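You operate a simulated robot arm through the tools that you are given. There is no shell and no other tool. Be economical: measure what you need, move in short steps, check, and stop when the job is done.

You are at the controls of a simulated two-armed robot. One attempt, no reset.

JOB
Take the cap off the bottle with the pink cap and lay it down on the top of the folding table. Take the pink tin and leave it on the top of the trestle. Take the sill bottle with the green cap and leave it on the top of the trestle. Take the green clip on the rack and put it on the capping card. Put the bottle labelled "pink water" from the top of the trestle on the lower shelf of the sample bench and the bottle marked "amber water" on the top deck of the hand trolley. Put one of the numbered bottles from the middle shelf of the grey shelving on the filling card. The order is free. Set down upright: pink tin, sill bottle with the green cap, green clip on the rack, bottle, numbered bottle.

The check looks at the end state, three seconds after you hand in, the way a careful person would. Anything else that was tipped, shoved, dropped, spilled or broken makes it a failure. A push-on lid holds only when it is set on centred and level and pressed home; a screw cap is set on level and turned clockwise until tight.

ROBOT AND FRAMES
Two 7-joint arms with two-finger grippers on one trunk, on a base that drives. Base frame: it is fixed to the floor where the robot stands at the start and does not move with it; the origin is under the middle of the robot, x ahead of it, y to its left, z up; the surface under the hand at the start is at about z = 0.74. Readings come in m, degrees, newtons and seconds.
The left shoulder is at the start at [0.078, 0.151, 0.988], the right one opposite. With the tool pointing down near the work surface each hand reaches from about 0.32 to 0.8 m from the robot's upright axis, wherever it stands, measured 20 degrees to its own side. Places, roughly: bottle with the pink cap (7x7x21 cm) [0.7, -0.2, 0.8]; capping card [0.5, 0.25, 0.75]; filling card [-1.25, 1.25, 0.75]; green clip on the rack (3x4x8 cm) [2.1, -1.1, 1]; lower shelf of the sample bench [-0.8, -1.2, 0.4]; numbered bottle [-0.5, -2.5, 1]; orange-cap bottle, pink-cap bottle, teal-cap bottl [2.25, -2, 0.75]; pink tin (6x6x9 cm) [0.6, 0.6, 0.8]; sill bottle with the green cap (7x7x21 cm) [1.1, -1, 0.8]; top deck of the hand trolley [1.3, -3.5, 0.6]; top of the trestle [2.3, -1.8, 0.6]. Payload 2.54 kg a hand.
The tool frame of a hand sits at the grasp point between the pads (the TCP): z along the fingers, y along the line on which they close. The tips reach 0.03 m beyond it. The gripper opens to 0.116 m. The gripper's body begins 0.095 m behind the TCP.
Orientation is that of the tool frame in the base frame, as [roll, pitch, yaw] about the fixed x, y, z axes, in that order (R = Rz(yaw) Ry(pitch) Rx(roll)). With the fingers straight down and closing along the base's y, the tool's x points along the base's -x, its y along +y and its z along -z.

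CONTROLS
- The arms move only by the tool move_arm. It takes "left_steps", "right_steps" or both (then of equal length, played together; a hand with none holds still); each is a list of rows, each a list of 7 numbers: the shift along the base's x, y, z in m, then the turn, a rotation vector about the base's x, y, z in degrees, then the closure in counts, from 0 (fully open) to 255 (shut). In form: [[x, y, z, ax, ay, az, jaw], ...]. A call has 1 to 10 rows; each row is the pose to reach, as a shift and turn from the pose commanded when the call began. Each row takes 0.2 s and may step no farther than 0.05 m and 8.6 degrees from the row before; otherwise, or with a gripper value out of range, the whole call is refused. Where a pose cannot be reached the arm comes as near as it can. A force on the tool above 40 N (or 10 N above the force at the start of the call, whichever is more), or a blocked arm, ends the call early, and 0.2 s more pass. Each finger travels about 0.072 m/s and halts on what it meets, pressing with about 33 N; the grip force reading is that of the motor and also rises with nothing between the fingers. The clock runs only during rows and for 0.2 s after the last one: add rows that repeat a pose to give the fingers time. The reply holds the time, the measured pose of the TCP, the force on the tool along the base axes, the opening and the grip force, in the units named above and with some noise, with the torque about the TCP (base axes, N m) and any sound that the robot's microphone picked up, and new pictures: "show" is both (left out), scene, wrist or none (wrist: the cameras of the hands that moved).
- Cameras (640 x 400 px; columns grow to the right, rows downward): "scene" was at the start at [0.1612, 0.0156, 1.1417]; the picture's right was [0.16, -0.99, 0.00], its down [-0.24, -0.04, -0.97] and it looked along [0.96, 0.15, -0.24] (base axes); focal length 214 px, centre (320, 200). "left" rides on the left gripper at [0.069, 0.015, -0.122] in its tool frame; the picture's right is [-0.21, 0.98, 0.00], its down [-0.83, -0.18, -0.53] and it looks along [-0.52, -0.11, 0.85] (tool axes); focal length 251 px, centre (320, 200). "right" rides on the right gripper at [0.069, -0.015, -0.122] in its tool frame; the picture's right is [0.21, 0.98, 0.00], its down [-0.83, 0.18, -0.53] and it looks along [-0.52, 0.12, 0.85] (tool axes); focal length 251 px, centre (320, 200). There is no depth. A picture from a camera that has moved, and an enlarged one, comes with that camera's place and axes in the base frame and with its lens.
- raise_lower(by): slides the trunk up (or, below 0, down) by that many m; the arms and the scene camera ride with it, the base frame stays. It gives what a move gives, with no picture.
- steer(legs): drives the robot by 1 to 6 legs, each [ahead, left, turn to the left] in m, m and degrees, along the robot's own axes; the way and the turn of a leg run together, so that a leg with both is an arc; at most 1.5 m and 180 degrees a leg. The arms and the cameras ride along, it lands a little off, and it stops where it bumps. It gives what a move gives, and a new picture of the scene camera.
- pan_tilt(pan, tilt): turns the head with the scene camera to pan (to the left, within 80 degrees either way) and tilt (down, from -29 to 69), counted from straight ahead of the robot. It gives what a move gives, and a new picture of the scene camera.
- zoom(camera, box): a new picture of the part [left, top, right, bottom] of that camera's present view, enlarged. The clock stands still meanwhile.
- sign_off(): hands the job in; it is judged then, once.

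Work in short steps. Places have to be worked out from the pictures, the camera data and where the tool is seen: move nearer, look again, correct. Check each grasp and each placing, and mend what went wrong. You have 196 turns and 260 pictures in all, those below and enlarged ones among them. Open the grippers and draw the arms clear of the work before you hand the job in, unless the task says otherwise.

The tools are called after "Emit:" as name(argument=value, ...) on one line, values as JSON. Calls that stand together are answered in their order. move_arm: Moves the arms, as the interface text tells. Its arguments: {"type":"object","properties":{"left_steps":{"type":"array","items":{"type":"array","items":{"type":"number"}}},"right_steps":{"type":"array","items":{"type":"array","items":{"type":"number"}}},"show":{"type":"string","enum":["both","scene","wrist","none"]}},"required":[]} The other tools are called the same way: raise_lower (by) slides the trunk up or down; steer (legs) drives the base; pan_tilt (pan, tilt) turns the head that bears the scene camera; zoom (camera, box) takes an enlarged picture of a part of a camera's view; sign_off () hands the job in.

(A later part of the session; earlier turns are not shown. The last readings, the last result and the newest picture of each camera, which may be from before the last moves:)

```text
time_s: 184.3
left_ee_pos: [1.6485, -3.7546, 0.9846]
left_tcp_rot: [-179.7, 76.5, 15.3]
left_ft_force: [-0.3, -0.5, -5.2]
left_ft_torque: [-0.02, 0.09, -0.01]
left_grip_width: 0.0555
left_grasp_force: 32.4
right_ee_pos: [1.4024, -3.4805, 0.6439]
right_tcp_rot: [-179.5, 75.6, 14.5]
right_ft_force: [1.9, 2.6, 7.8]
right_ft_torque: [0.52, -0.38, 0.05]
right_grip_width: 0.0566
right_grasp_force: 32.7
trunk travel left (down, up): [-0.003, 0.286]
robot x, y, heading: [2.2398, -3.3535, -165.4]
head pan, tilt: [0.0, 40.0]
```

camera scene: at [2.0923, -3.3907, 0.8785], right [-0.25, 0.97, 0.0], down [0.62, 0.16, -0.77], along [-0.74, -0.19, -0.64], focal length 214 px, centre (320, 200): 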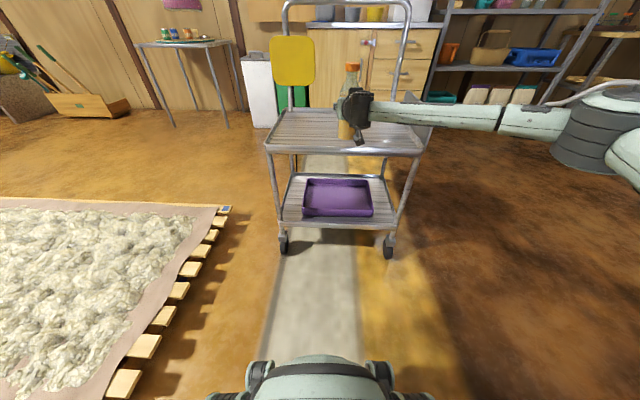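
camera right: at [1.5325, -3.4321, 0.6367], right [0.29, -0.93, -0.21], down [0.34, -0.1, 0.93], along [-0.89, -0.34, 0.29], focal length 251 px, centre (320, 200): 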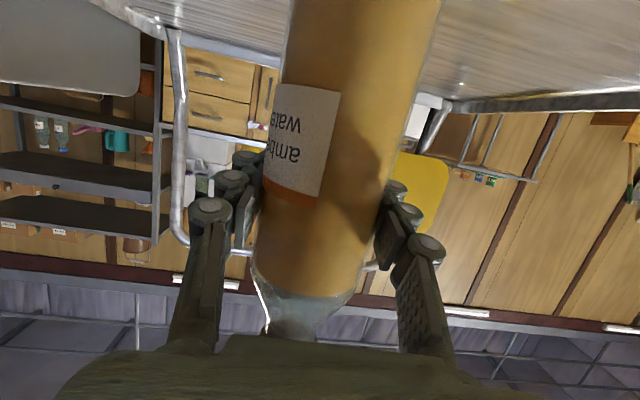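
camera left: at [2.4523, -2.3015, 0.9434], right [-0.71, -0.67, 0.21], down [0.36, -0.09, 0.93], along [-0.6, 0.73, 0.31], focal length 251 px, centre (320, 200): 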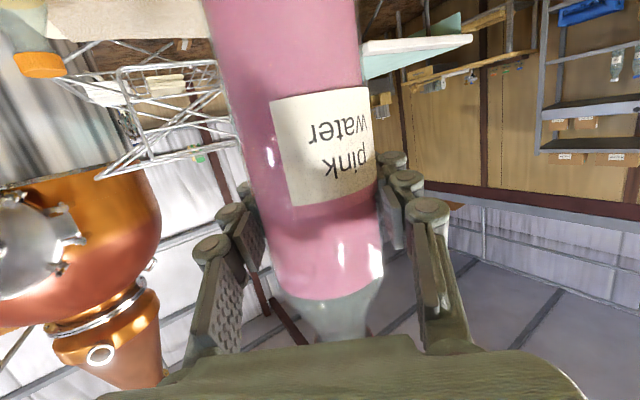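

Contact with the deck (≈0.54). I ease off, open and back out.

Emit:
move_arm(right_steps=[[0, 0, 0.003, 0, 0, 0, 255], [0, 0, 0.003, 0, 0, 0, 130], [0, 0, 0.003, 0, 0, 0, 0], [0, 0, 0.003, 0, 0, 0, 0], [0, 0, 0.003, 0, 0, 0, 0], [0.04, 0.01, 0.014, 0, 0, 0, 0], [0.08, 0.02, 0.025, 0, 0, 0, 0], [0.12, 0.03, 0.04, 0, 0, 0, 0], [0.15, 0.038, 0.07, 0, 0, 0, 0], [0.17, 0.042, 0.11, 0, 0, 0, 0]])

Emit:
zoom(camera="scene", box=[230, 20, 470, 170])

```text
time_s: 186.5
left_ee_pos: [1.6484, -3.7557, 0.9829]
left_tcp_rot: [-179.7, 76.3, 15.3]
left_ft_force: [-0.2, 0.4, -5.8]
left_ft_torque: [-0.04, 0.07, 0.0]
left_grip_width: 0.0553
left_grasp_force: 33.3
right_ee_pos: [1.5737, -3.4383, 0.7486]
right_tcp_rot: [-179.5, 75.2, 14.6]
right_ft_force: [0.2, -0.2, -0.5]
right_ft_torque: [0.03, 0.02, 0.02]
right_grip_width: 0.1161
right_grasp_force: 0.1
trunk travel left (down, up): [-0.003, 0.286]
robot x, y, heading: [2.2385, -3.3527, -165.4]
head pan, tilt: [0.0, 40.0]
camera scene: at [2.0927, -3.3906, 0.8786], right [-0.25, 0.97, 0.0], down [0.62, 0.16, -0.77], along [-0.74, -0.19, -0.64], focal length 214 px, centre (320, 200)
camera right: at [1.7028, -3.3905, 0.7122], right [0.29, -0.93, -0.21], down [0.34, -0.1, 0.93], along [-0.89, -0.34, 0.29], focal length 251 px, centre (320, 200)
```

scene: 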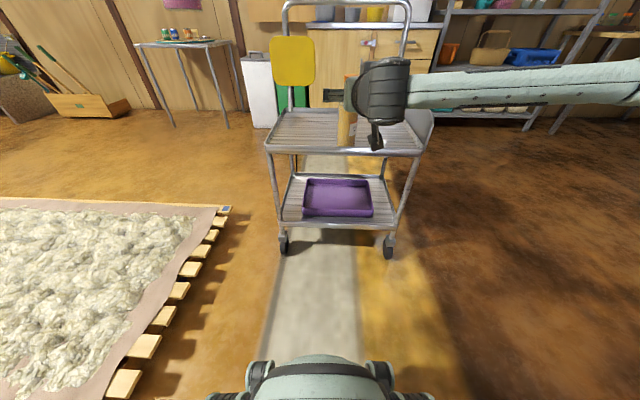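
right: 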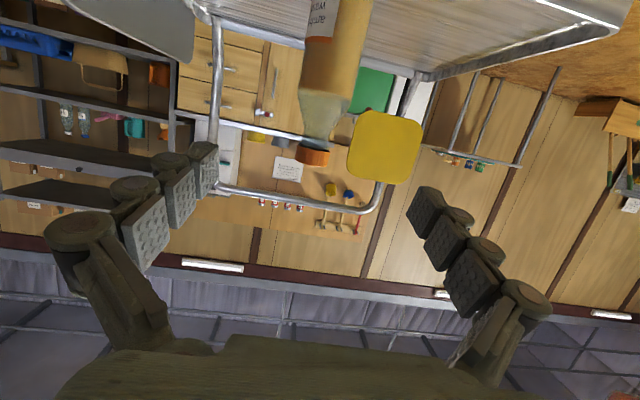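

```text
2.67 times, centred on (350, 95) of scene
camera zoom: at [2.0927, -3.3906, 0.8786], right [-0.25, 0.97, 0.0], down [0.62, 0.16, -0.77], along [-0.74, -0.19, -0.64], focal length 572 px, centre (240, 480)
```

zoom: 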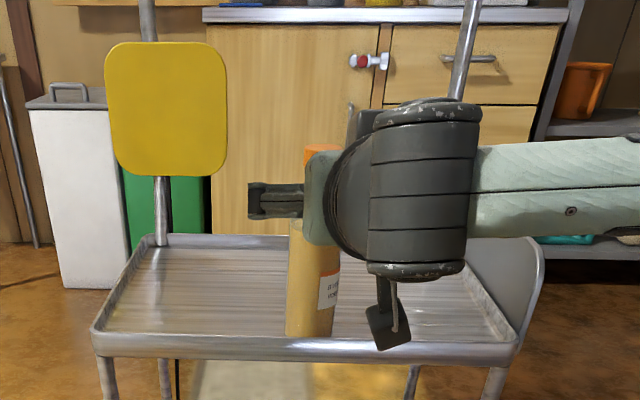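

Amber stands on the deck. Next, the shelving: back off, sidestep right, face −x and drive along y≈−2.75 between trestle and trolley.

Emit:
steer(legs=[[-0.35, 0, 0], [0, -0.53, 0], [0, 0, -14.6]])

Emit:
steer(legs=[[1.3, 0, 0]])

Emit:
pan_tilt(pan=0, tilt=10)

```text
time_s: 194.9
left_ee_pos: [1.7778, -3.0051, 0.9848]
left_tcp_rot: [-179.8, 76.3, 1.6]
left_ft_force: [0.3, 0.6, -5.2]
left_ft_torque: [0.0, 0.08, 0.0]
left_grip_width: 0.0553
left_grasp_force: 32.9
right_ee_pos: [1.7815, -2.6819, 0.749]
right_tcp_rot: [-179.6, 75.2, 0.7]
right_ft_force: [0.4, -0.3, 0.3]
right_ft_torque: [-0.03, -0.01, -0.04]
right_grip_width: 0.1158
right_grasp_force: 0.0
trunk travel left (down, up): [-0.003, 0.286]
robot x, y, heading: [2.4487, -2.7528, -179.1]
head pan, tilt: [0.0, 40.0]
camera scene: at [2.2959, -2.7572, 0.8786], right [-0.01, 1.0, 0.0], down [0.64, 0.01, -0.77], along [-0.77, -0.01, -0.64], focal length 214 px, centre (320, 200)
```

scene: 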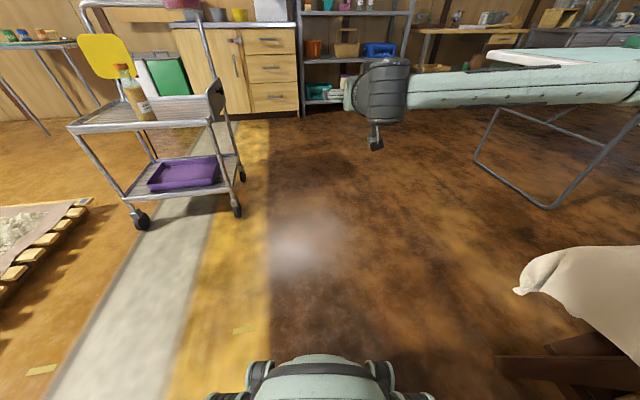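

```text
time_s: 201.5
left_ee_pos: [0.4496, -3.023, 0.9827]
left_tcp_rot: [-179.7, 76.3, 1.4]
left_ft_force: [0.4, 0.3, -5.5]
left_ft_torque: [-0.02, 0.06, -0.02]
left_grip_width: 0.055
left_grasp_force: 33.1
right_ee_pos: [0.4535, -2.6979, 0.7476]
right_tcp_rot: [-179.6, 75.2, 0.6]
right_ft_force: [-0.1, -0.1, 0.9]
right_ft_torque: [0.0, 0.02, -0.04]
right_grip_width: 0.1159
right_grasp_force: 0.0
trunk travel left (down, up): [-0.003, 0.286]
robot x, y, heading: [1.1197, -2.7724, -179.4]
head pan, tilt: [0.0, 40.0]
camera scene: at [0.9692, -2.7752, 0.8786], right [-0.01, 1.0, 0.0], down [0.64, 0.01, -0.77], along [-0.77, -0.01, -0.64], focal length 214 px, centre (320, 200)
```

scene: 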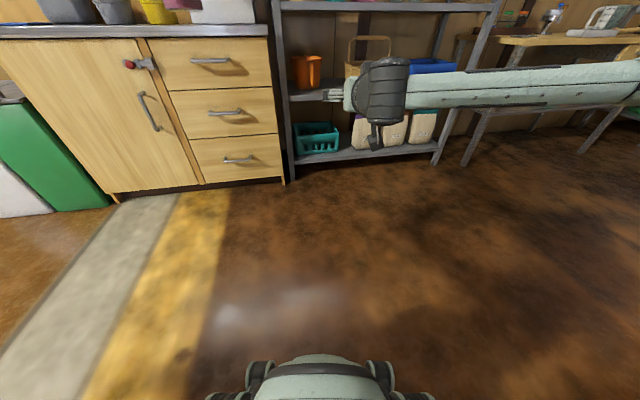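

```text
time_s: 202.5
left_ee_pos: [0.4512, -3.0225, 0.9818]
left_tcp_rot: [-179.6, 76.2, 1.4]
left_ft_force: [-0.2, -0.9, -6.1]
left_ft_torque: [-0.01, 0.05, 0.0]
left_grip_width: 0.0554
left_grasp_force: 32.9
right_ee_pos: [0.4538, -2.6976, 0.7481]
right_tcp_rot: [-179.6, 75.1, 0.6]
right_ft_force: [-0.5, 0.6, 0.5]
right_ft_torque: [-0.02, 0.04, 0.01]
right_grip_width: 0.116
right_grasp_force: 0.1
trunk travel left (down, up): [-0.003, 0.286]
robot x, y, heading: [1.1224, -2.7753, -179.2]
head pan, tilt: [0.0, 10.0]
camera scene: at [0.9612, -2.7753, 0.9262], right [-0.01, 1.0, 0.0], down [0.17, 0.0, -0.98], along [-0.98, -0.01, -0.17], focal length 214 px, centre (320, 200)
```

scene: 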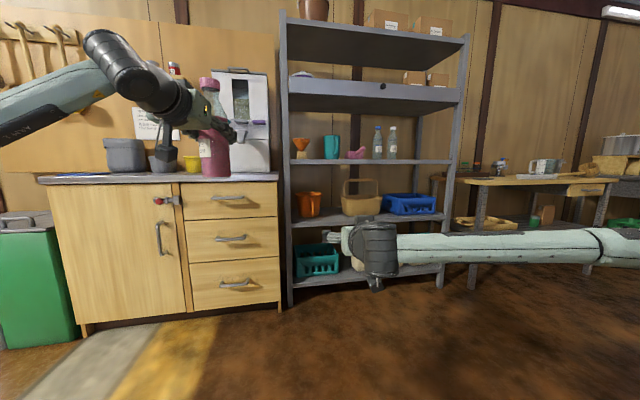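

Two numbered bottles stand on the middle shelf (z≈0.95) around (−0.56,−2.34); the shelving is skewed like the table. I raise the trunk, turn to face it squarely and move closer.

Emit:
raise_lower(by=0.24)

Emit:
steer(legs=[[0, 0, 8.7], [0.6, -0.5, 0]])

Emit:
pan_tilt(pan=-8, tilt=12)

Emit:
zoom(camera="scene", box=[260, 130, 420, 230])

```text
time_s: 205.0
left_ee_pos: [0.4511, -3.0228, 1.2216]
left_tcp_rot: [-179.8, 76.3, 1.3]
left_ft_force: [0.1, 0.4, -4.7]
left_ft_torque: [-0.03, 0.09, 0.03]
left_grip_width: 0.0551
left_grasp_force: 32.9
right_ee_pos: [0.4537, -2.6976, 0.9876]
right_tcp_rot: [-179.6, 75.2, 0.6]
right_ft_force: [-0.2, 0.0, 0.7]
right_ft_torque: [-0.01, 0.02, -0.01]
right_grip_width: 0.1159
right_grasp_force: 0.1
trunk travel left (down, up): [-0.243, 0.046]
robot x, y, heading: [1.1198, -2.7758, -179.5]
head pan, tilt: [0.0, 10.0]
```

```text
time_s: 211.0
left_ee_pos: [-0.1713, -2.7177, 1.2232]
left_tcp_rot: [-179.7, 76.3, 10.0]
left_ft_force: [-0.1, -0.8, -4.7]
left_ft_torque: [-0.02, 0.1, 0.0]
left_grip_width: 0.0549
left_grasp_force: 33.0
right_ee_pos: [-0.2182, -2.3968, 0.9875]
right_tcp_rot: [-179.6, 75.2, 9.4]
right_ft_force: [-0.3, 0.2, 0.6]
right_ft_torque: [-0.02, -0.01, 0.01]
right_grip_width: 0.1162
right_grasp_force: 0.1
trunk travel left (down, up): [-0.243, 0.046]
robot x, y, heading: [0.4535, -2.3694, -170.5]
head pan, tilt: [0.0, 10.0]
camera scene: at [0.296, -2.3964, 1.1663], right [-0.16, 0.99, 0.0], down [0.17, 0.03, -0.98], along [-0.97, -0.16, -0.17], focal length 214 px, centre (320, 200)
```

scene: 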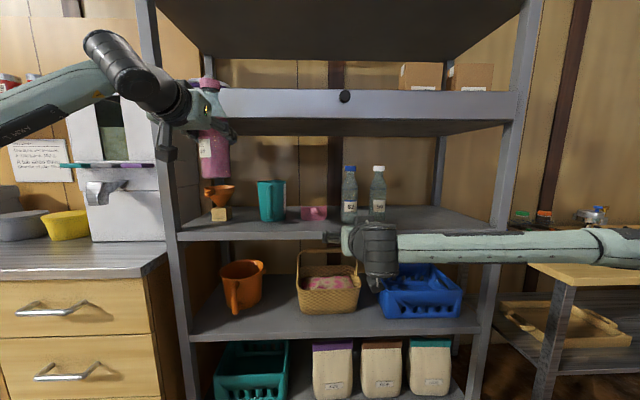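

```text
time_s: 211.7
left_ee_pos: [-0.1721, -2.7182, 1.222]
left_tcp_rot: [-179.8, 76.3, 9.9]
left_ft_force: [0.3, -0.1, -4.5]
left_ft_torque: [-0.02, 0.07, 0.01]
left_grip_width: 0.0551
left_grasp_force: 33.2
right_ee_pos: [-0.2167, -2.3959, 0.9879]
right_tcp_rot: [-179.7, 75.2, 9.3]
right_ft_force: [0.0, 0.7, -0.9]
right_ft_torque: [-0.03, -0.02, 0.02]
right_grip_width: 0.1162
right_grasp_force: 0.0
trunk travel left (down, up): [-0.243, 0.046]
robot x, y, heading: [0.4506, -2.3672, -170.5]
head pan, tilt: [-8.0, 12.0]
camera scene: at [0.2946, -2.3836, 1.163], right [-0.03, 1.0, 0.0], down [0.21, 0.01, -0.98], along [-0.98, -0.02, -0.21], focal length 214 px, centre (320, 200)
```

scene: 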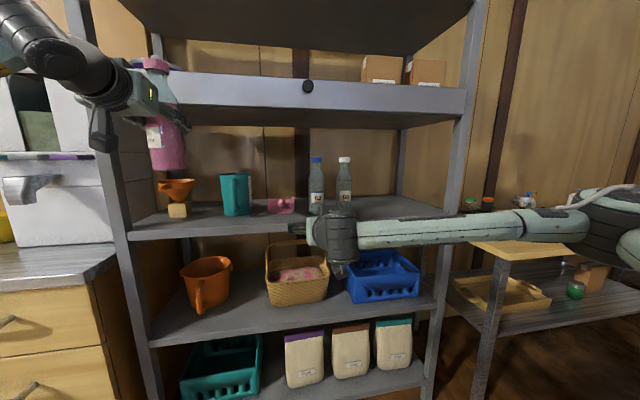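

```text
4.00 times, centred on (340, 180) of scene
camera zoom: at [0.2946, -2.3836, 1.163], right [-0.03, 1.0, 0.0], down [0.21, 0.01, -0.98], along [-0.98, -0.02, -0.21], focal length 858 px, centre (240, 280)
```

zoom: 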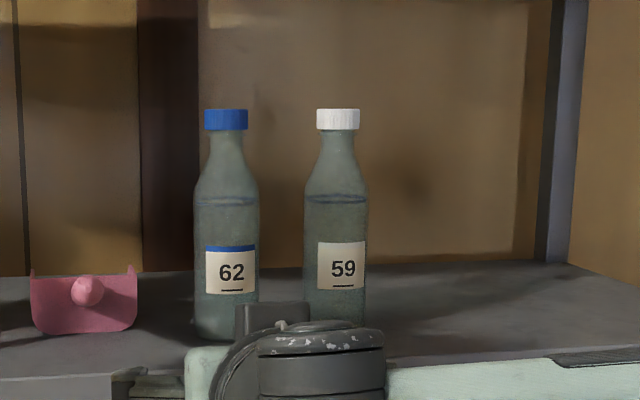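

Bottles 62 at ≈(−0.475,−2.415) and 59 at ≈(−0.485,−2.315), shelf z≈0.951. First I pull the pink-holding left hand back from the shelf edge, and bring the right hand to a raised pre-grasp before bottle 59.

Emit:
move_arm(left_steps=[[0.035, -0.025, 0, 0, 0, 0, 255], [0.07, -0.05, 0, 0, 0, 0, 255], [0.105, -0.075, 0, 0, 0, 0, 255], [0.14, -0.1, 0, 0, 0, 0, 255], [0.17, -0.12, 0, 0, 0, 0, 255]], right_steps=[[0.0, 0.02, 0.025, 0, 0, 0, 0], [0.0, 0.04, 0.05, 0, 0, 0, 0], [0.0, 0.06, 0.075, 0, 0, 0, 0], [0.0, 0.08, 0.095, 0, 0, 0, 0], [0.0, 0.11, 0.095, 0, 0, 0, 60]])

```text
time_s: 212.9
left_ee_pos: [-0.001, -2.8396, 1.2225]
left_tcp_rot: [-179.9, 76.2, 9.9]
left_ft_force: [0.0, 0.1, -5.9]
left_ft_torque: [-0.04, 0.05, -0.03]
left_grip_width: 0.0549
left_grasp_force: 33.1
right_ee_pos: [-0.2157, -2.2857, 1.0849]
right_tcp_rot: [-179.5, 75.3, 9.3]
right_ft_force: [0.6, -0.4, 0.3]
right_ft_torque: [0.04, -0.01, -0.03]
right_grip_width: 0.089
right_grasp_force: 0.0
trunk travel left (down, up): [-0.243, 0.046]
robot x, y, heading: [0.4535, -2.3718, -170.5]
head pan, tilt: [-8.0, 12.0]
camera scene: at [0.2953, -2.3834, 1.1633], right [-0.02, 1.0, 0.0], down [0.21, 0.01, -0.98], along [-0.98, -0.02, -0.21], focal length 214 px, centre (320, 200)
camera right: at [-0.0832, -2.2494, 1.0484], right [0.21, -0.96, -0.21], down [0.33, -0.13, 0.93], along [-0.92, -0.26, 0.29], focal length 251 px, centre (320, 200)
camera left: at [0.1346, -2.8331, 1.1832], right [0.12, -0.97, 0.21], down [0.29, 0.23, 0.93], along [-0.95, -0.05, 0.31], focal length 251 px, centre (320, 200)
```

scene: 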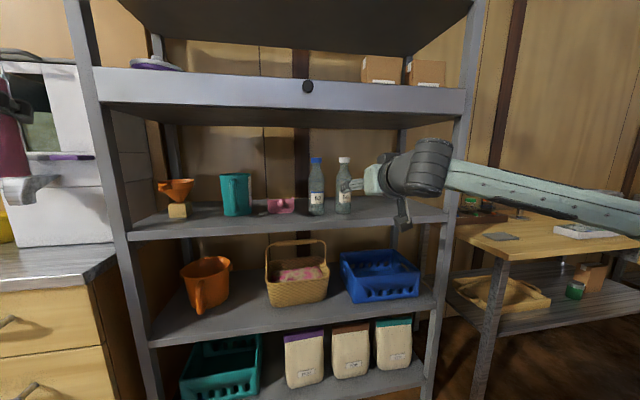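
right: 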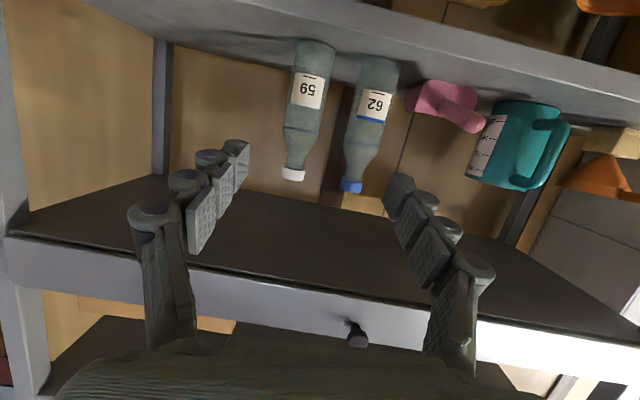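
left: 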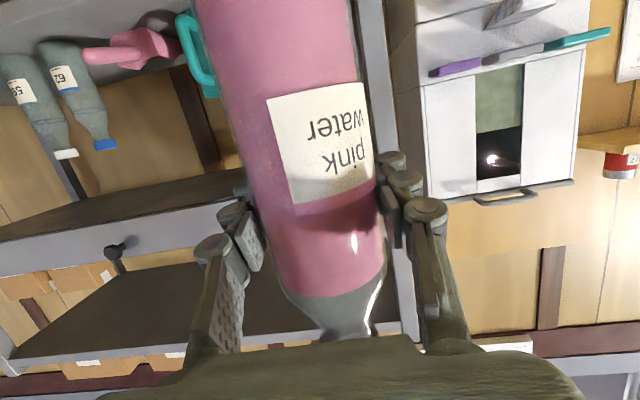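

59 refined to (−0.487,−2.307). Shift 2.5 cm right, lower 3.5 cm, and advance most of the way.

Emit:
move_arm(right_steps=[[-0.004, 0.025, -0.015, 0, 0, 0, 60], [-0.044, 0.018, -0.025, 0, 0, 0, 60], [-0.083, 0.012, -0.035, 0, 0, 0, 60], [-0.122, 0.005, -0.035, 0, 0, 0, 60], [-0.162, -0.001, -0.035, 0, 0, 0, 60], [-0.201, -0.008, -0.035, 0, 0, 0, 60]])

```text
time_s: 214.3
left_ee_pos: [-0.0033, -2.8402, 1.2218]
left_tcp_rot: [-179.7, 76.3, 10.3]
left_ft_force: [-0.2, 0.6, -5.4]
left_ft_torque: [0.0, 0.06, 0.0]
left_grip_width: 0.0553
left_grasp_force: 33.3
right_ee_pos: [-0.4173, -2.2949, 1.0479]
right_tcp_rot: [-179.6, 75.2, 9.4]
right_ft_force: [0.1, 0.9, 0.0]
right_ft_torque: [-0.02, 0.02, -0.02]
right_grip_width: 0.0887
right_grasp_force: 0.1
trunk travel left (down, up): [-0.243, 0.046]
robot x, y, heading: [0.4535, -2.3718, -170.5]
head pan, tilt: [-8.0, 12.0]
camera scene: at [0.2944, -2.3839, 1.163], right [-0.03, 1.0, 0.0], down [0.21, 0.01, -0.98], along [-0.98, -0.02, -0.21], focal length 214 px, centre (320, 200)
camera right: at [-0.2852, -2.2584, 1.0126], right [0.21, -0.96, -0.21], down [0.33, -0.13, 0.93], along [-0.92, -0.26, 0.29], focal length 251 px, centre (320, 200)
```

scene: 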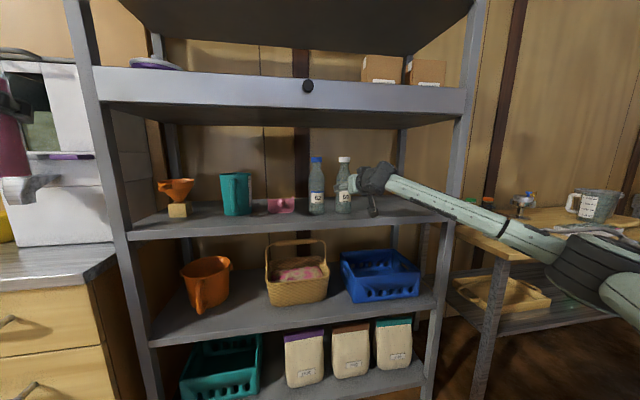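
right: 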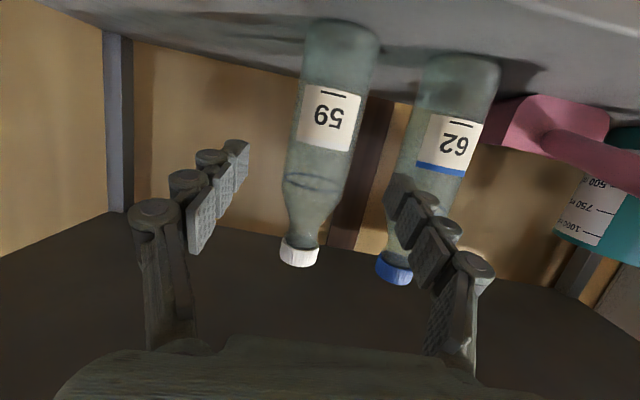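

Aligned with 59, gap to 62 is fine. Advance the last 7.5 cm, look, before closing.

Emit:
move_arm(right_steps=[[-0.037, -0.004, 0, 0, 0, 0, 60], [-0.074, -0.01, 0, 0, 0, 0, 60], [-0.074, -0.01, 0, 0, 0, 0, 60]], show="wrist")

```text
time_s: 215.1
left_ee_pos: [-0.0021, -2.8398, 1.2224]
left_tcp_rot: [-179.7, 76.3, 10.1]
left_ft_force: [0.5, 0.6, -5.9]
left_ft_torque: [-0.06, 0.06, 0.0]
left_grip_width: 0.0549
left_grasp_force: 33.2
right_ee_pos: [-0.4927, -2.3038, 1.0484]
right_tcp_rot: [-179.6, 75.3, 9.4]
right_ft_force: [0.2, 0.6, 0.0]
right_ft_torque: [-0.01, -0.03, -0.02]
right_grip_width: 0.0888
right_grasp_force: 0.1
trunk travel left (down, up): [-0.243, 0.046]
robot x, y, heading: [0.452, -2.369, -170.7]
head pan, tilt: [-8.0, 12.0]
camera right: at [-0.3599, -2.2667, 1.0126], right [0.21, -0.96, -0.21], down [0.33, -0.13, 0.93], along [-0.92, -0.26, 0.29], focal length 251 px, centre (320, 200)
```

right: 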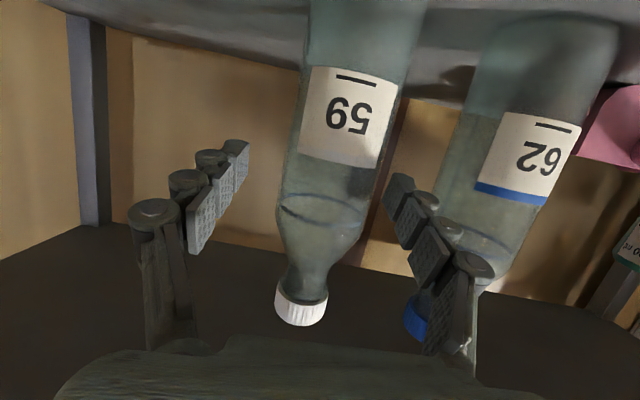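

Triangulation puts 59's axis at x≈−0.505; advance 1.4 cm more and close.

Emit:
move_arm(right_steps=[[-0.014, -0.002, 0, 0, 0, 0, 60], [-0.014, -0.002, 0, 0, 0, 0, 255], [-0.014, -0.002, 0, 0, 0, 0, 255], [-0.014, -0.002, 0, 0, 0, 0, 255], [-0.014, -0.002, 0, 0, 0, 0, 255], [-0.014, -0.002, 0.015, 0, 0, 0, 255], [-0.014, -0.002, 0.04, 0, 0, 0, 255]])

```text
time_s: 216.7
left_ee_pos: [-0.0019, -2.84, 1.2241]
left_tcp_rot: [-179.7, 76.2, 10.3]
left_ft_force: [-0.5, -0.3, -5.6]
left_ft_torque: [-0.01, 0.09, -0.01]
left_grip_width: 0.0551
left_grasp_force: 33.4
right_ee_pos: [-0.5059, -2.3053, 1.0904]
right_tcp_rot: [-179.6, 75.2, 9.3]
right_ft_force: [0.1, -0.6, -0.8]
right_ft_torque: [0.03, -0.01, 0.0]
right_grip_width: 0.0596
right_grasp_force: 33.0
trunk travel left (down, up): [-0.243, 0.046]
robot x, y, heading: [0.4518, -2.3679, -170.8]
head pan, tilt: [-8.0, 12.0]
camera scene: at [0.2949, -2.3837, 1.1631], right [-0.03, 1.0, 0.0], down [0.21, 0.01, -0.98], along [-0.98, -0.02, -0.21], focal length 214 px, centre (320, 200)
camera right: at [-0.3736, -2.2692, 1.0544], right [0.2, -0.96, -0.21], down [0.33, -0.13, 0.93], along [-0.92, -0.26, 0.29], focal length 251 px, centre (320, 200)
```

scene: 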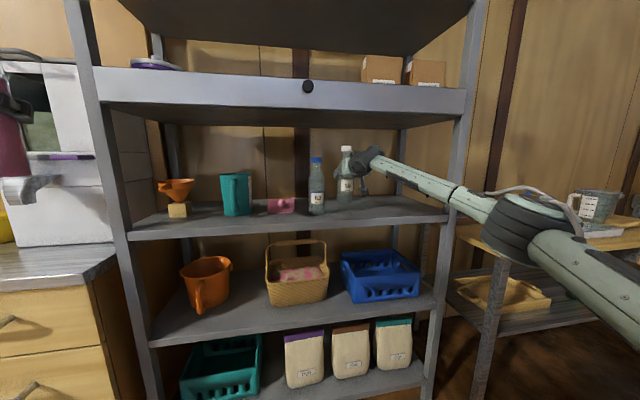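
right: 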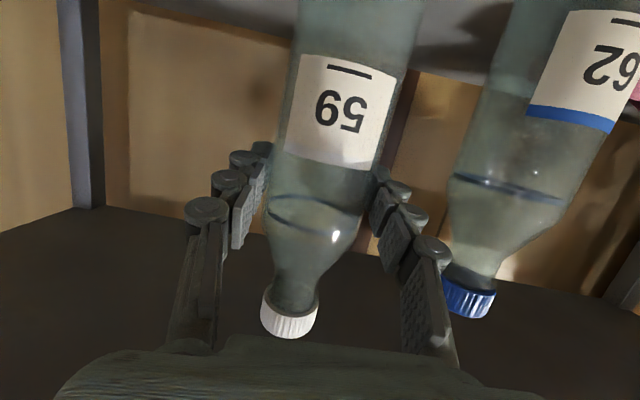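

Bottle 59 is held and lifted, 62 undisturbed. Withdraw it straight out of the shelf.

Emit:
move_arm(right_steps=[[0.04, 0.0066, 0.005, 0, 0, 0, 255], [0.08, 0.0132, 0.005, 0, 0, 0, 255], [0.12, 0.02, 0.005, 0, 0, 0, 255], [0.16, 0.0265, 0.005, 0, 0, 0, 255], [0.2, 0.033, 0.005, 0, 0, 0, 255], [0.24, 0.04, 0.005, 0, 0, 0, 255], [0.28, 0.046, 0.005, 0, 0, 0, 255]])

```text
time_s: 218.3
left_ee_pos: [-0.0018, -2.8413, 1.2238]
left_tcp_rot: [-179.7, 76.3, 10.2]
left_ft_force: [0.4, -0.1, -5.4]
left_ft_torque: [0.01, 0.06, 0.02]
left_grip_width: 0.055
left_grasp_force: 33.1
right_ee_pos: [-0.2229, -2.2578, 1.094]
right_tcp_rot: [-179.6, 75.2, 9.3]
right_ft_force: [0.3, 0.2, -0.7]
right_ft_torque: [0.05, -0.01, -0.01]
right_grip_width: 0.0598
right_grasp_force: 33.1
trunk travel left (down, up): [-0.243, 0.046]
robot x, y, heading: [0.455, -2.3705, -170.3]
head pan, tilt: [-8.0, 12.0]
camera scene: at [0.295, -2.3835, 1.1631], right [-0.03, 1.0, 0.0], down [0.21, 0.01, -0.98], along [-0.98, -0.02, -0.21], focal length 214 px, centre (320, 200)
camera right: at [-0.0908, -2.2215, 1.058], right [0.2, -0.96, -0.21], down [0.33, -0.13, 0.93], along [-0.92, -0.26, 0.29], focal length 251 px, centre (320, 200)
```

scene: 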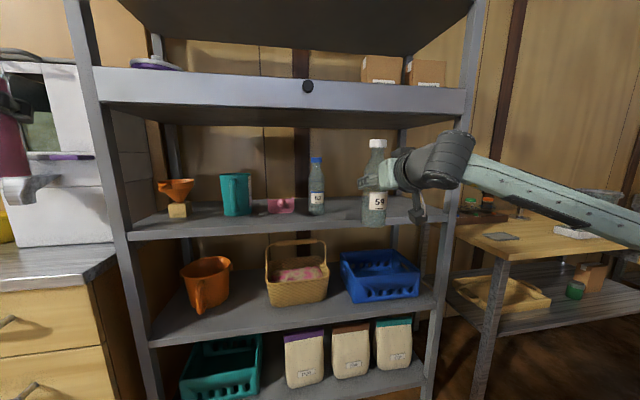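
right: 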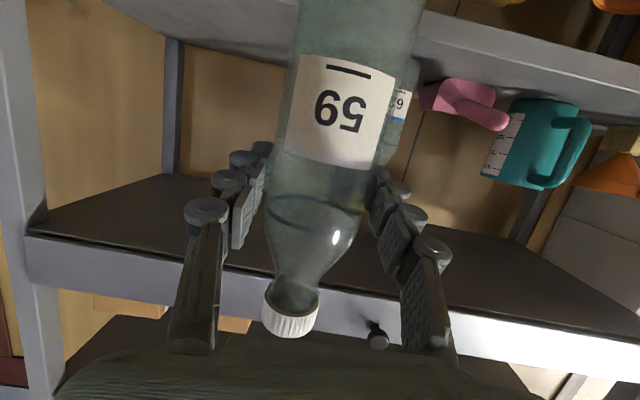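

Now to the sample bench next to it. I back off slightly, strafe right past the shelving and look before closing in.

Emit:
steer(legs=[[-0.12, 0, 0], [0, -0.75, 0]])

Emit:
pan_tilt(pan=-15, tilt=30)

```text
time_s: 223.7
left_ee_pos: [0.0379, -2.3931, 1.2213]
left_tcp_rot: [-179.4, 76.2, 9.4]
left_ft_force: [-0.6, 0.6, -5.0]
left_ft_torque: [-0.02, 0.06, 0.05]
left_grip_width: 0.0551
left_grasp_force: 33.1
right_ee_pos: [-0.1754, -1.8072, 1.0937]
right_tcp_rot: [-178.9, 75.1, 8.8]
right_ft_force: [0.2, 0.4, -1.2]
right_ft_torque: [0.0, -0.02, 0.02]
right_grip_width: 0.0594
right_grasp_force: 33.4
trunk travel left (down, up): [-0.243, 0.046]
robot x, y, heading: [0.5022, -1.9344, -171.4]
head pan, tilt: [-8.0, 12.0]
stopped in leg 2: the robot was blocked; the commanded pose is now the measured one
camera scene: at [0.3413, -1.9428, 1.1632], right [-0.01, 1.0, 0.0], down [0.21, 0.01, -0.98], along [-0.98, -0.01, -0.21], focal length 214 px, centre (320, 200)
```

scene: 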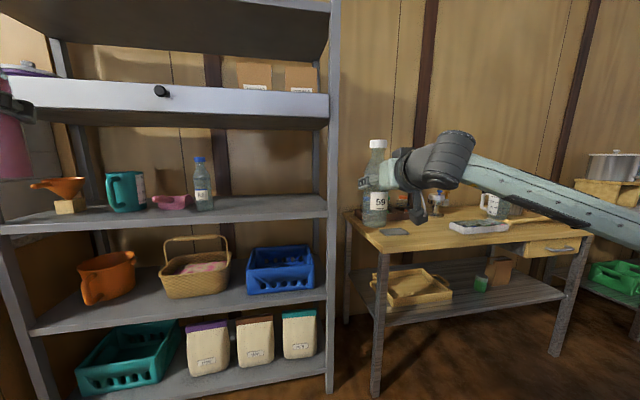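

```text
time_s: 224.5
left_ee_pos: [0.0383, -2.3953, 1.2198]
left_tcp_rot: [-178.5, 76.4, 10.4]
left_ft_force: [0.3, 1.1, -4.9]
left_ft_torque: [-0.01, 0.07, 0.01]
left_grip_width: 0.055
left_grasp_force: 33.0
right_ee_pos: [-0.1764, -1.8104, 1.0952]
right_tcp_rot: [-178.2, 75.1, 9.6]
right_ft_force: [-1.5, 0.2, -0.7]
right_ft_torque: [-0.01, 0.03, 0.03]
right_grip_width: 0.0594
right_grasp_force: 32.9
trunk travel left (down, up): [-0.243, 0.046]
robot x, y, heading: [0.4981, -1.9304, -171.4]
head pan, tilt: [-15.0, 30.0]
camera scene: at [0.3451, -1.9337, 1.1341], right [0.11, 0.99, 0.01], down [0.5, -0.05, -0.87], along [-0.86, 0.1, -0.5], focal length 214 px, centre (320, 200)
```

scene: 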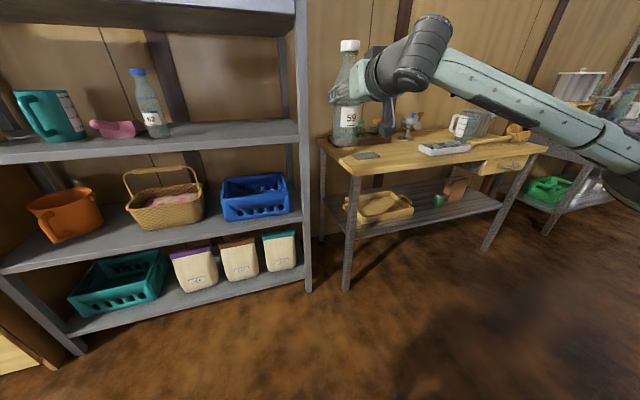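

I bumped the folding table's corner behind me while strafing. I'll check it: move forward 0.2 m off it first, then look back at the table.

Emit:
steer(legs=[[0.2, 0, 0]])

Emit:
pan_tilt(pan=-80, tilt=20)

```text
time_s: 226.1
left_ee_pos: [-0.1584, -2.4229, 1.223]
left_tcp_rot: [-180.0, 76.4, 9.0]
left_ft_force: [-0.4, -0.7, -5.7]
left_ft_torque: [-0.01, 0.08, -0.03]
left_grip_width: 0.055
left_grasp_force: 32.7
right_ee_pos: [-0.3757, -1.8377, 1.0926]
right_tcp_rot: [-179.5, 75.1, 8.6]
right_ft_force: [-0.4, 0.4, -0.4]
right_ft_torque: [-0.04, 0.0, -0.04]
right_grip_width: 0.0594
right_grasp_force: 32.9
trunk travel left (down, up): [-0.243, 0.046]
robot x, y, heading: [0.3032, -1.96, -171.2]
head pan, tilt: [-15.0, 30.0]
camera scene: at [0.1455, -1.9595, 1.1338], right [0.11, 0.99, 0.0], down [0.5, -0.05, -0.87], along [-0.86, 0.09, -0.5], focal length 214 px, centre (320, 200)
```

scene: 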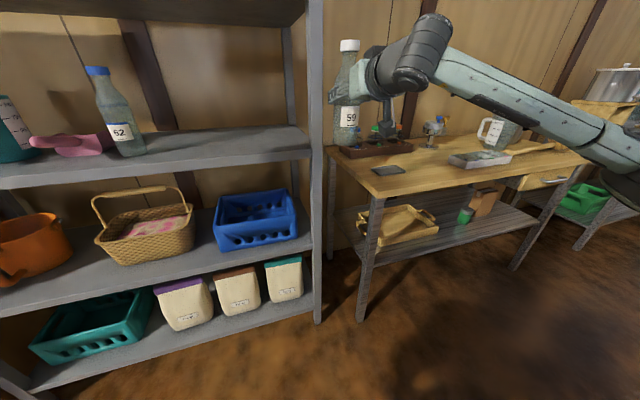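

```text
time_s: 227.4
left_ee_pos: [-0.1596, -2.4222, 1.223]
left_tcp_rot: [180.0, 76.4, 9.1]
left_ft_force: [-0.2, -0.1, -6.5]
left_ft_torque: [-0.01, 0.07, 0.0]
left_grip_width: 0.055
left_grasp_force: 32.4
right_ee_pos: [-0.3749, -1.8391, 1.0932]
right_tcp_rot: [-179.6, 75.0, 8.4]
right_ft_force: [-0.1, -0.6, -0.6]
right_ft_torque: [0.04, -0.02, -0.01]
right_grip_width: 0.0593
right_grasp_force: 33.3
trunk travel left (down, up): [-0.243, 0.046]
robot x, y, heading: [0.3039, -1.9571, -171.0]
head pan, tilt: [-80.0, 20.0]
camera scene: at [0.2057, -1.8809, 1.1501], right [0.95, 0.32, 0.0], down [0.11, -0.32, -0.94], along [-0.3, 0.89, -0.34], focal length 214 px, centre (320, 200)
```

scene: 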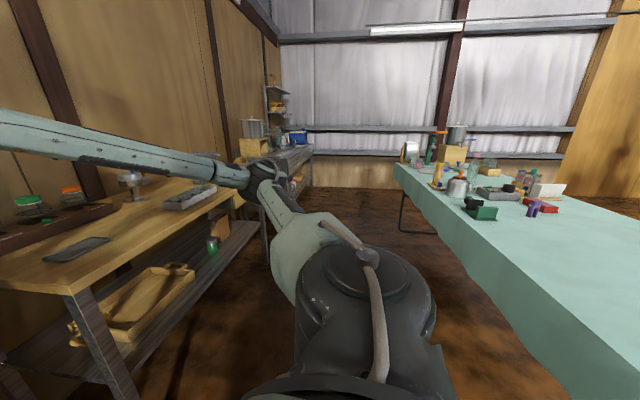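

Everything on the table still stands. Since the left hand's low placing would be hampered by bottle 59, I'll do the filling card first. Raise the trunk to the top, strafe along the corridor, then turn to face +y.

Emit:
raise_lower(by=0.045)

Emit:
steer(legs=[[0.03, -0.75, 0], [0, 0, -90]])

Emit:
pan_tilt(pan=20, tilt=20)

```text
time_s: 228.3
left_ee_pos: [-0.1597, -2.4223, 1.2671]
left_tcp_rot: [-180.0, 76.5, 9.0]
left_ft_force: [0.7, -0.1, -4.8]
left_ft_torque: [-0.01, 0.08, 0.0]
left_grip_width: 0.055
left_grasp_force: 32.5
right_ee_pos: [-0.3756, -1.838, 1.139]
right_tcp_rot: [-179.6, 75.1, 8.5]
right_ft_force: [0.0, -0.5, -1.0]
right_ft_torque: [0.04, -0.02, 0.05]
right_grip_width: 0.0596
right_grasp_force: 33.1
trunk travel left (down, up): [-0.288, 0.001]
robot x, y, heading: [0.3083, -1.9648, -171.1]
head pan, tilt: [-80.0, 20.0]
```

```text
time_s: 239.7
left_ee_pos: [-0.3082, -0.7784, 1.2678]
left_tcp_rot: [179.9, 76.4, -80.2]
left_ft_force: [-0.1, 1.3, -5.0]
left_ft_torque: [0.08, 0.01, -0.01]
left_grip_width: 0.0551
left_grasp_force: 33.4
right_ee_pos: [0.2739, -0.5555, 1.1379]
right_tcp_rot: [-179.6, 75.1, -80.9]
right_ft_force: [-0.1, 0.3, -0.9]
right_ft_torque: [0.01, 0.01, -0.01]
right_grip_width: 0.0592
right_grasp_force: 32.8
trunk travel left (down, up): [-0.288, 0.001]
robot x, y, heading: [0.1602, -1.2383, 99.5]
head pan, tilt: [-80.0, 20.0]
camera scene: at [0.2385, -1.1361, 1.1951], right [0.34, -0.94, 0.0], down [-0.32, -0.12, -0.94], along [0.89, 0.32, -0.34], focal length 214 px, centre (320, 200)
```

scene: 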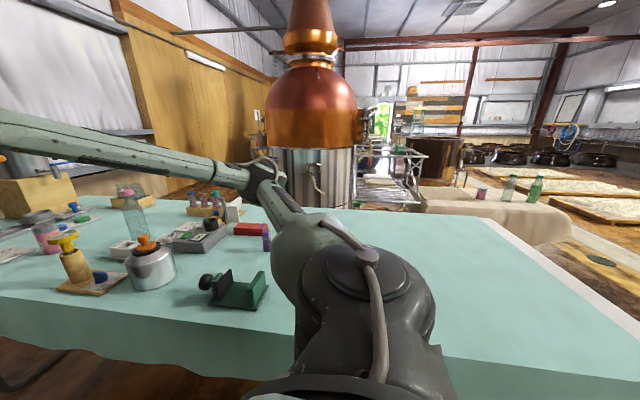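

```text
time_s: 241.5
left_ee_pos: [-0.3077, -0.7813, 1.2687]
left_tcp_rot: [179.9, 76.4, -80.2]
left_ft_force: [-0.1, -0.2, -5.1]
left_ft_torque: [0.06, 0.0, 0.01]
left_grip_width: 0.0549
left_grasp_force: 32.7
right_ee_pos: [0.2737, -0.5555, 1.1383]
right_tcp_rot: [-179.6, 75.1, -80.9]
right_ft_force: [-0.6, 0.2, -0.9]
right_ft_torque: [-0.02, 0.05, 0.02]
right_grip_width: 0.0591
right_grasp_force: 33.0
trunk travel left (down, up): [-0.288, 0.001]
robot x, y, heading: [0.1592, -1.2372, 99.4]
head pan, tilt: [20.0, 20.0]
camera scene: at [0.1047, -1.0864, 1.195], right [0.87, 0.49, 0.0], down [0.17, -0.3, -0.94], along [-0.46, 0.82, -0.34], focal length 214 px, centre (320, 200)
```

scene: 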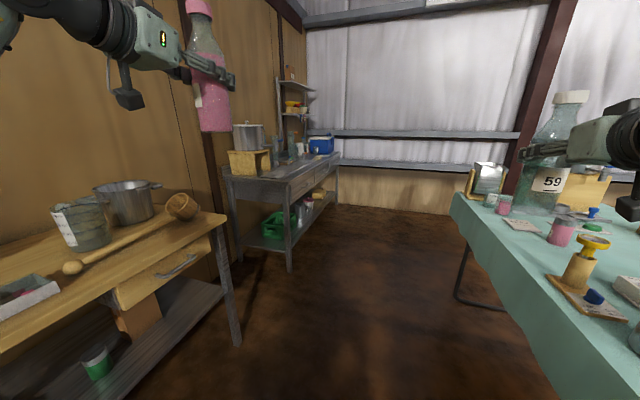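

The corridor is clear; the filling bench is the grey one ahead-left. Drive 1.3 m along the corridor.

Emit:
steer(legs=[[1.3, 0.1, 0]])

Emit:
pan_tilt(pan=25, tilt=25)

```text
time_s: 248.1
left_ee_pos: [-0.619, 0.4956, 1.2665]
left_tcp_rot: [-179.9, 76.4, -80.7]
left_ft_force: [0.2, 0.7, -5.8]
left_ft_torque: [0.07, -0.01, -0.01]
left_grip_width: 0.0552
left_grasp_force: 33.1
right_ee_pos: [-0.0366, 0.7166, 1.1383]
right_tcp_rot: [-179.6, 75.2, -81.1]
right_ft_force: [0.2, -0.8, -0.7]
right_ft_torque: [0.0, 0.03, -0.02]
right_grip_width: 0.0594
right_grasp_force: 33.3
trunk travel left (down, up): [-0.288, 0.001]
robot x, y, heading: [-0.1526, 0.0367, 99.4]
head pan, tilt: [20.0, 20.0]
camera scene: at [-0.2082, 0.1877, 1.195], right [0.87, 0.49, 0.0], down [0.17, -0.3, -0.94], along [-0.46, 0.82, -0.34], focal length 214 px, centre (320, 200)
```

scene: 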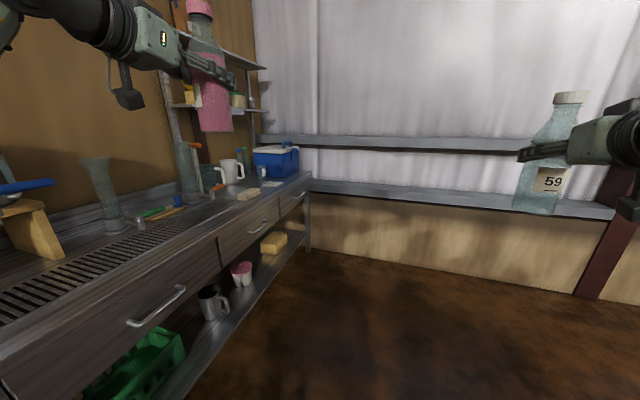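

```text
time_s: 248.7
left_ee_pos: [-0.6186, 0.4961, 1.2664]
left_tcp_rot: [-179.9, 76.4, -80.6]
left_ft_force: [1.1, -0.4, -5.4]
left_ft_torque: [0.04, 0.01, 0.01]
left_grip_width: 0.0552
left_grasp_force: 33.2
right_ee_pos: [-0.0365, 0.7165, 1.1379]
right_tcp_rot: [-179.7, 75.2, -81.2]
right_ft_force: [0.6, 0.3, -0.1]
right_ft_torque: [-0.01, 0.0, -0.01]
right_grip_width: 0.0594
right_grasp_force: 33.1
trunk travel left (down, up): [-0.288, 0.001]
robot x, y, heading: [-0.1487, 0.0386, 99.4]
head pan, tilt: [25.0, 25.0]
camera scene: at [-0.2145, 0.1825, 1.1869], right [0.83, 0.56, 0.0], down [0.24, -0.35, -0.91], along [-0.51, 0.75, -0.42], focal length 214 px, centre (320, 200)
```

scene: 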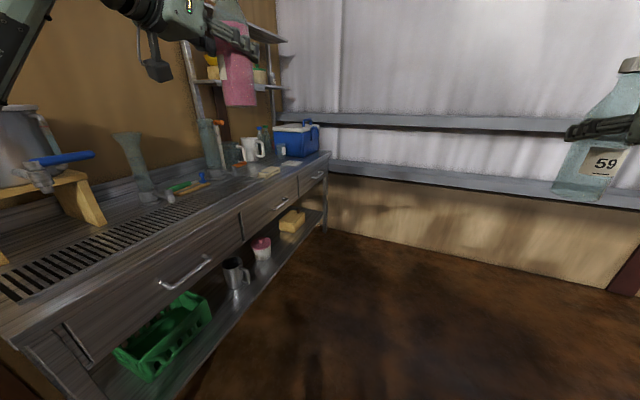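

Zoom to identify the filling card.

Emit:
zoom(camera="scene", box=[180, 100, 340, 200])

```text
4.00 times, centred on (260, 150) of scene
camera zoom: at [-0.2145, 0.1825, 1.1869], right [0.83, 0.56, 0.0], down [0.24, -0.35, -0.91], along [-0.51, 0.75, -0.42], focal length 858 px, centre (560, 400)
```

zoom: 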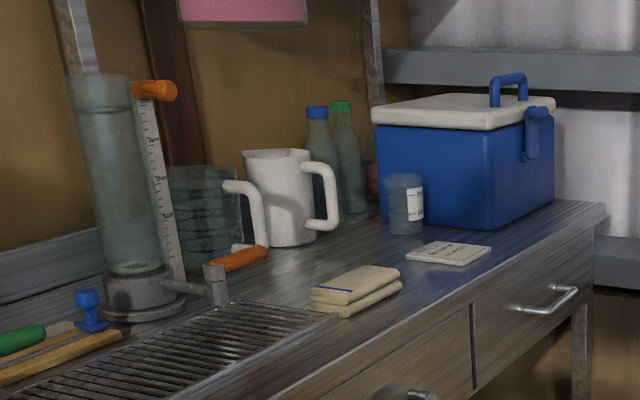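

The white card lies near (−1.3, 1.38) on the grey bench. I'll advance 0.6 m, turn to heading 165°, and then move to about (−0.49, 0.97).

Emit:
steer(legs=[[0.6, 0, 0], [0, 0, 65.6]])

Emit:
pan_tilt(pan=-10, tilt=25)

```text
time_s: 255.0
left_ee_pos: [-0.8629, 0.4066, 1.2672]
left_tcp_rot: [-179.9, 76.4, -16.3]
left_ft_force: [0.5, 0.0, -5.3]
left_ft_torque: [0.0, 0.07, -0.03]
left_grip_width: 0.0551
left_grasp_force: 33.0
right_ee_pos: [-0.8091, 1.0263, 1.1376]
right_tcp_rot: [-179.6, 75.1, -16.8]
right_ft_force: [0.6, -0.4, -0.5]
right_ft_torque: [0.0, 0.03, -0.01]
right_grip_width: 0.059
right_grasp_force: 33.8
trunk travel left (down, up): [-0.288, 0.001]
robot x, y, heading: [-0.2445, 0.6264, 163.5]
head pan, tilt: [25.0, 25.0]
camera scene: at [-0.4034, 0.6333, 1.1869], right [-0.15, 0.99, 0.0], down [0.42, 0.06, -0.91], along [-0.9, -0.14, -0.42], focal length 214 px, centre (320, 200)
```

scene: 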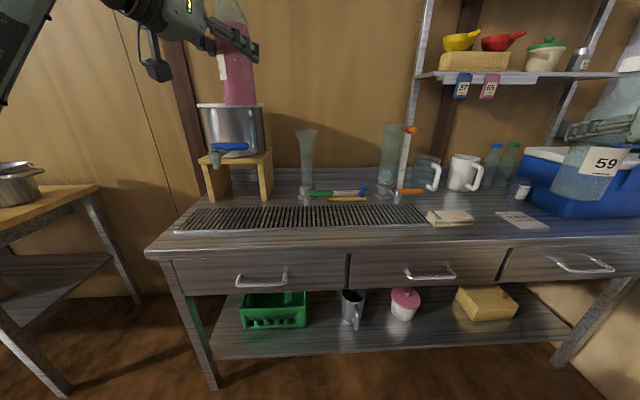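

```text
time_s: 256.0
left_ee_pos: [-0.8628, 0.4054, 1.2673]
left_tcp_rot: [180.0, 76.3, -16.3]
left_ft_force: [-0.1, 0.8, -5.4]
left_ft_torque: [0.0, 0.04, -0.01]
left_grip_width: 0.0549
left_grasp_force: 32.8
right_ee_pos: [-0.8087, 1.0269, 1.1379]
right_tcp_rot: [-179.7, 75.1, -16.9]
right_ft_force: [0.0, 0.2, -0.4]
right_ft_torque: [0.05, -0.02, -0.02]
right_grip_width: 0.0589
right_grasp_force: 32.9
trunk travel left (down, up): [-0.288, 0.001]
robot x, y, heading: [-0.247, 0.6251, 163.8]
head pan, tilt: [-10.0, 25.0]
camera scene: at [-0.3948, 0.6881, 1.1869], right [0.44, 0.9, 0.0], down [0.38, -0.19, -0.91], along [-0.81, 0.4, -0.42], focal length 214 px, centre (320, 200)
```

scene: 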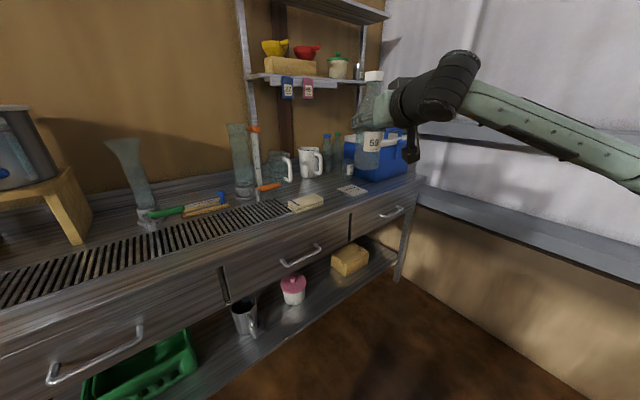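

Card fixed at (−1.28, 1.325). Move in.

Emit:
steer(legs=[[0.33, -0.24, 0]])

Emit:
zoom(camera="right", box=[0, 0, 640, 400])

```text
time_s: 258.9
left_ee_pos: [-1.1148, 0.7274, 1.2667]
left_tcp_rot: [-179.9, 76.3, -16.2]
left_ft_force: [-0.7, 0.7, -5.5]
left_ft_torque: [0.01, 0.05, -0.04]
left_grip_width: 0.0552
left_grasp_force: 32.9
right_ee_pos: [-1.0639, 1.3497, 1.1386]
right_tcp_rot: [-179.7, 75.0, -16.7]
right_ft_force: [0.6, 0.2, -0.4]
right_ft_torque: [0.0, -0.02, 0.0]
right_grip_width: 0.059
right_grasp_force: 33.1
trunk travel left (down, up): [-0.288, 0.001]
robot x, y, heading: [-0.5022, 0.9528, 163.7]
head pan, tilt: [-10.0, 25.0]
camera scene: at [-0.6483, 1.0114, 1.1869], right [0.44, 0.9, 0.0], down [0.38, -0.19, -0.91], along [-0.81, 0.4, -0.42], focal length 214 px, centre (320, 200)
```

scene: 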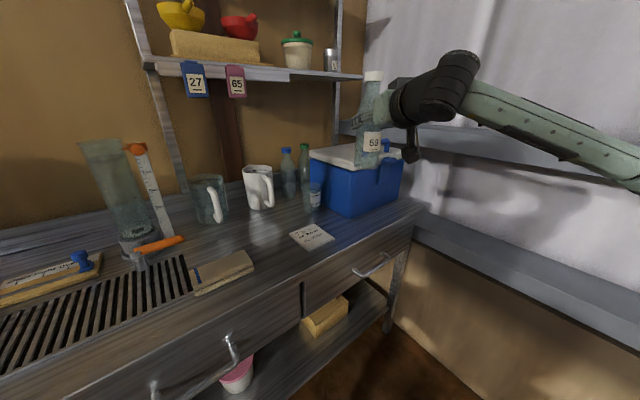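

```text
1.00 times, centred on (320, 200) of right (not enlarged: the box is as wide or as high as the picture)
camera zoom: at [-0.9283, 1.3237, 1.1024], right [-0.23, -0.95, -0.21], down [0.24, -0.26, 0.94], along [-0.94, 0.17, 0.29], focal length 251 px, centre (320, 200)
```

zoom: 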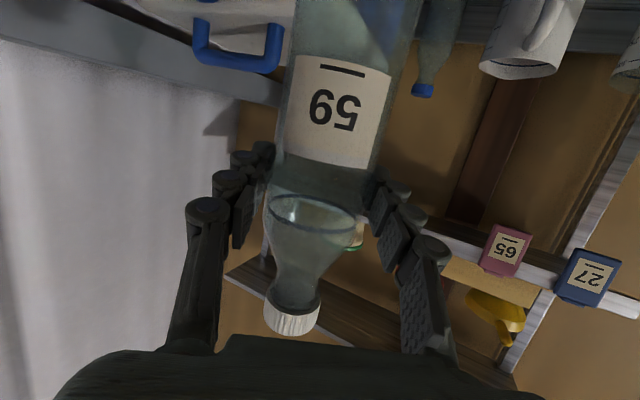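

Read the card before placing.

Emit:
zoom(camera="scene", box=[270, 205, 360, 261])

```text
7.11 times, centred on (315, 233) of scene
camera zoom: at [-0.6483, 1.0114, 1.1869], right [0.44, 0.9, 0.0], down [0.38, -0.19, -0.91], along [-0.81, 0.4, -0.42], focal length 1525 px, centre (356, -35)
```

zoom: 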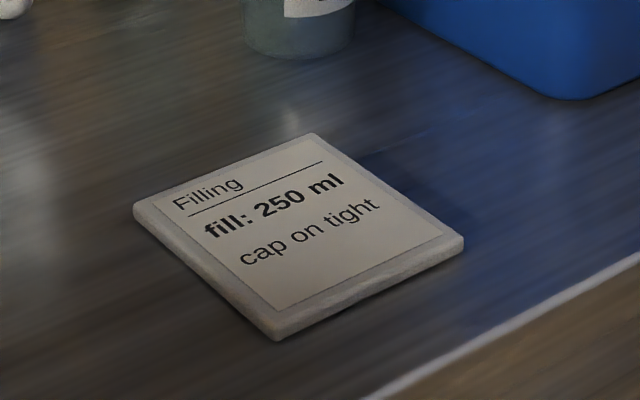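

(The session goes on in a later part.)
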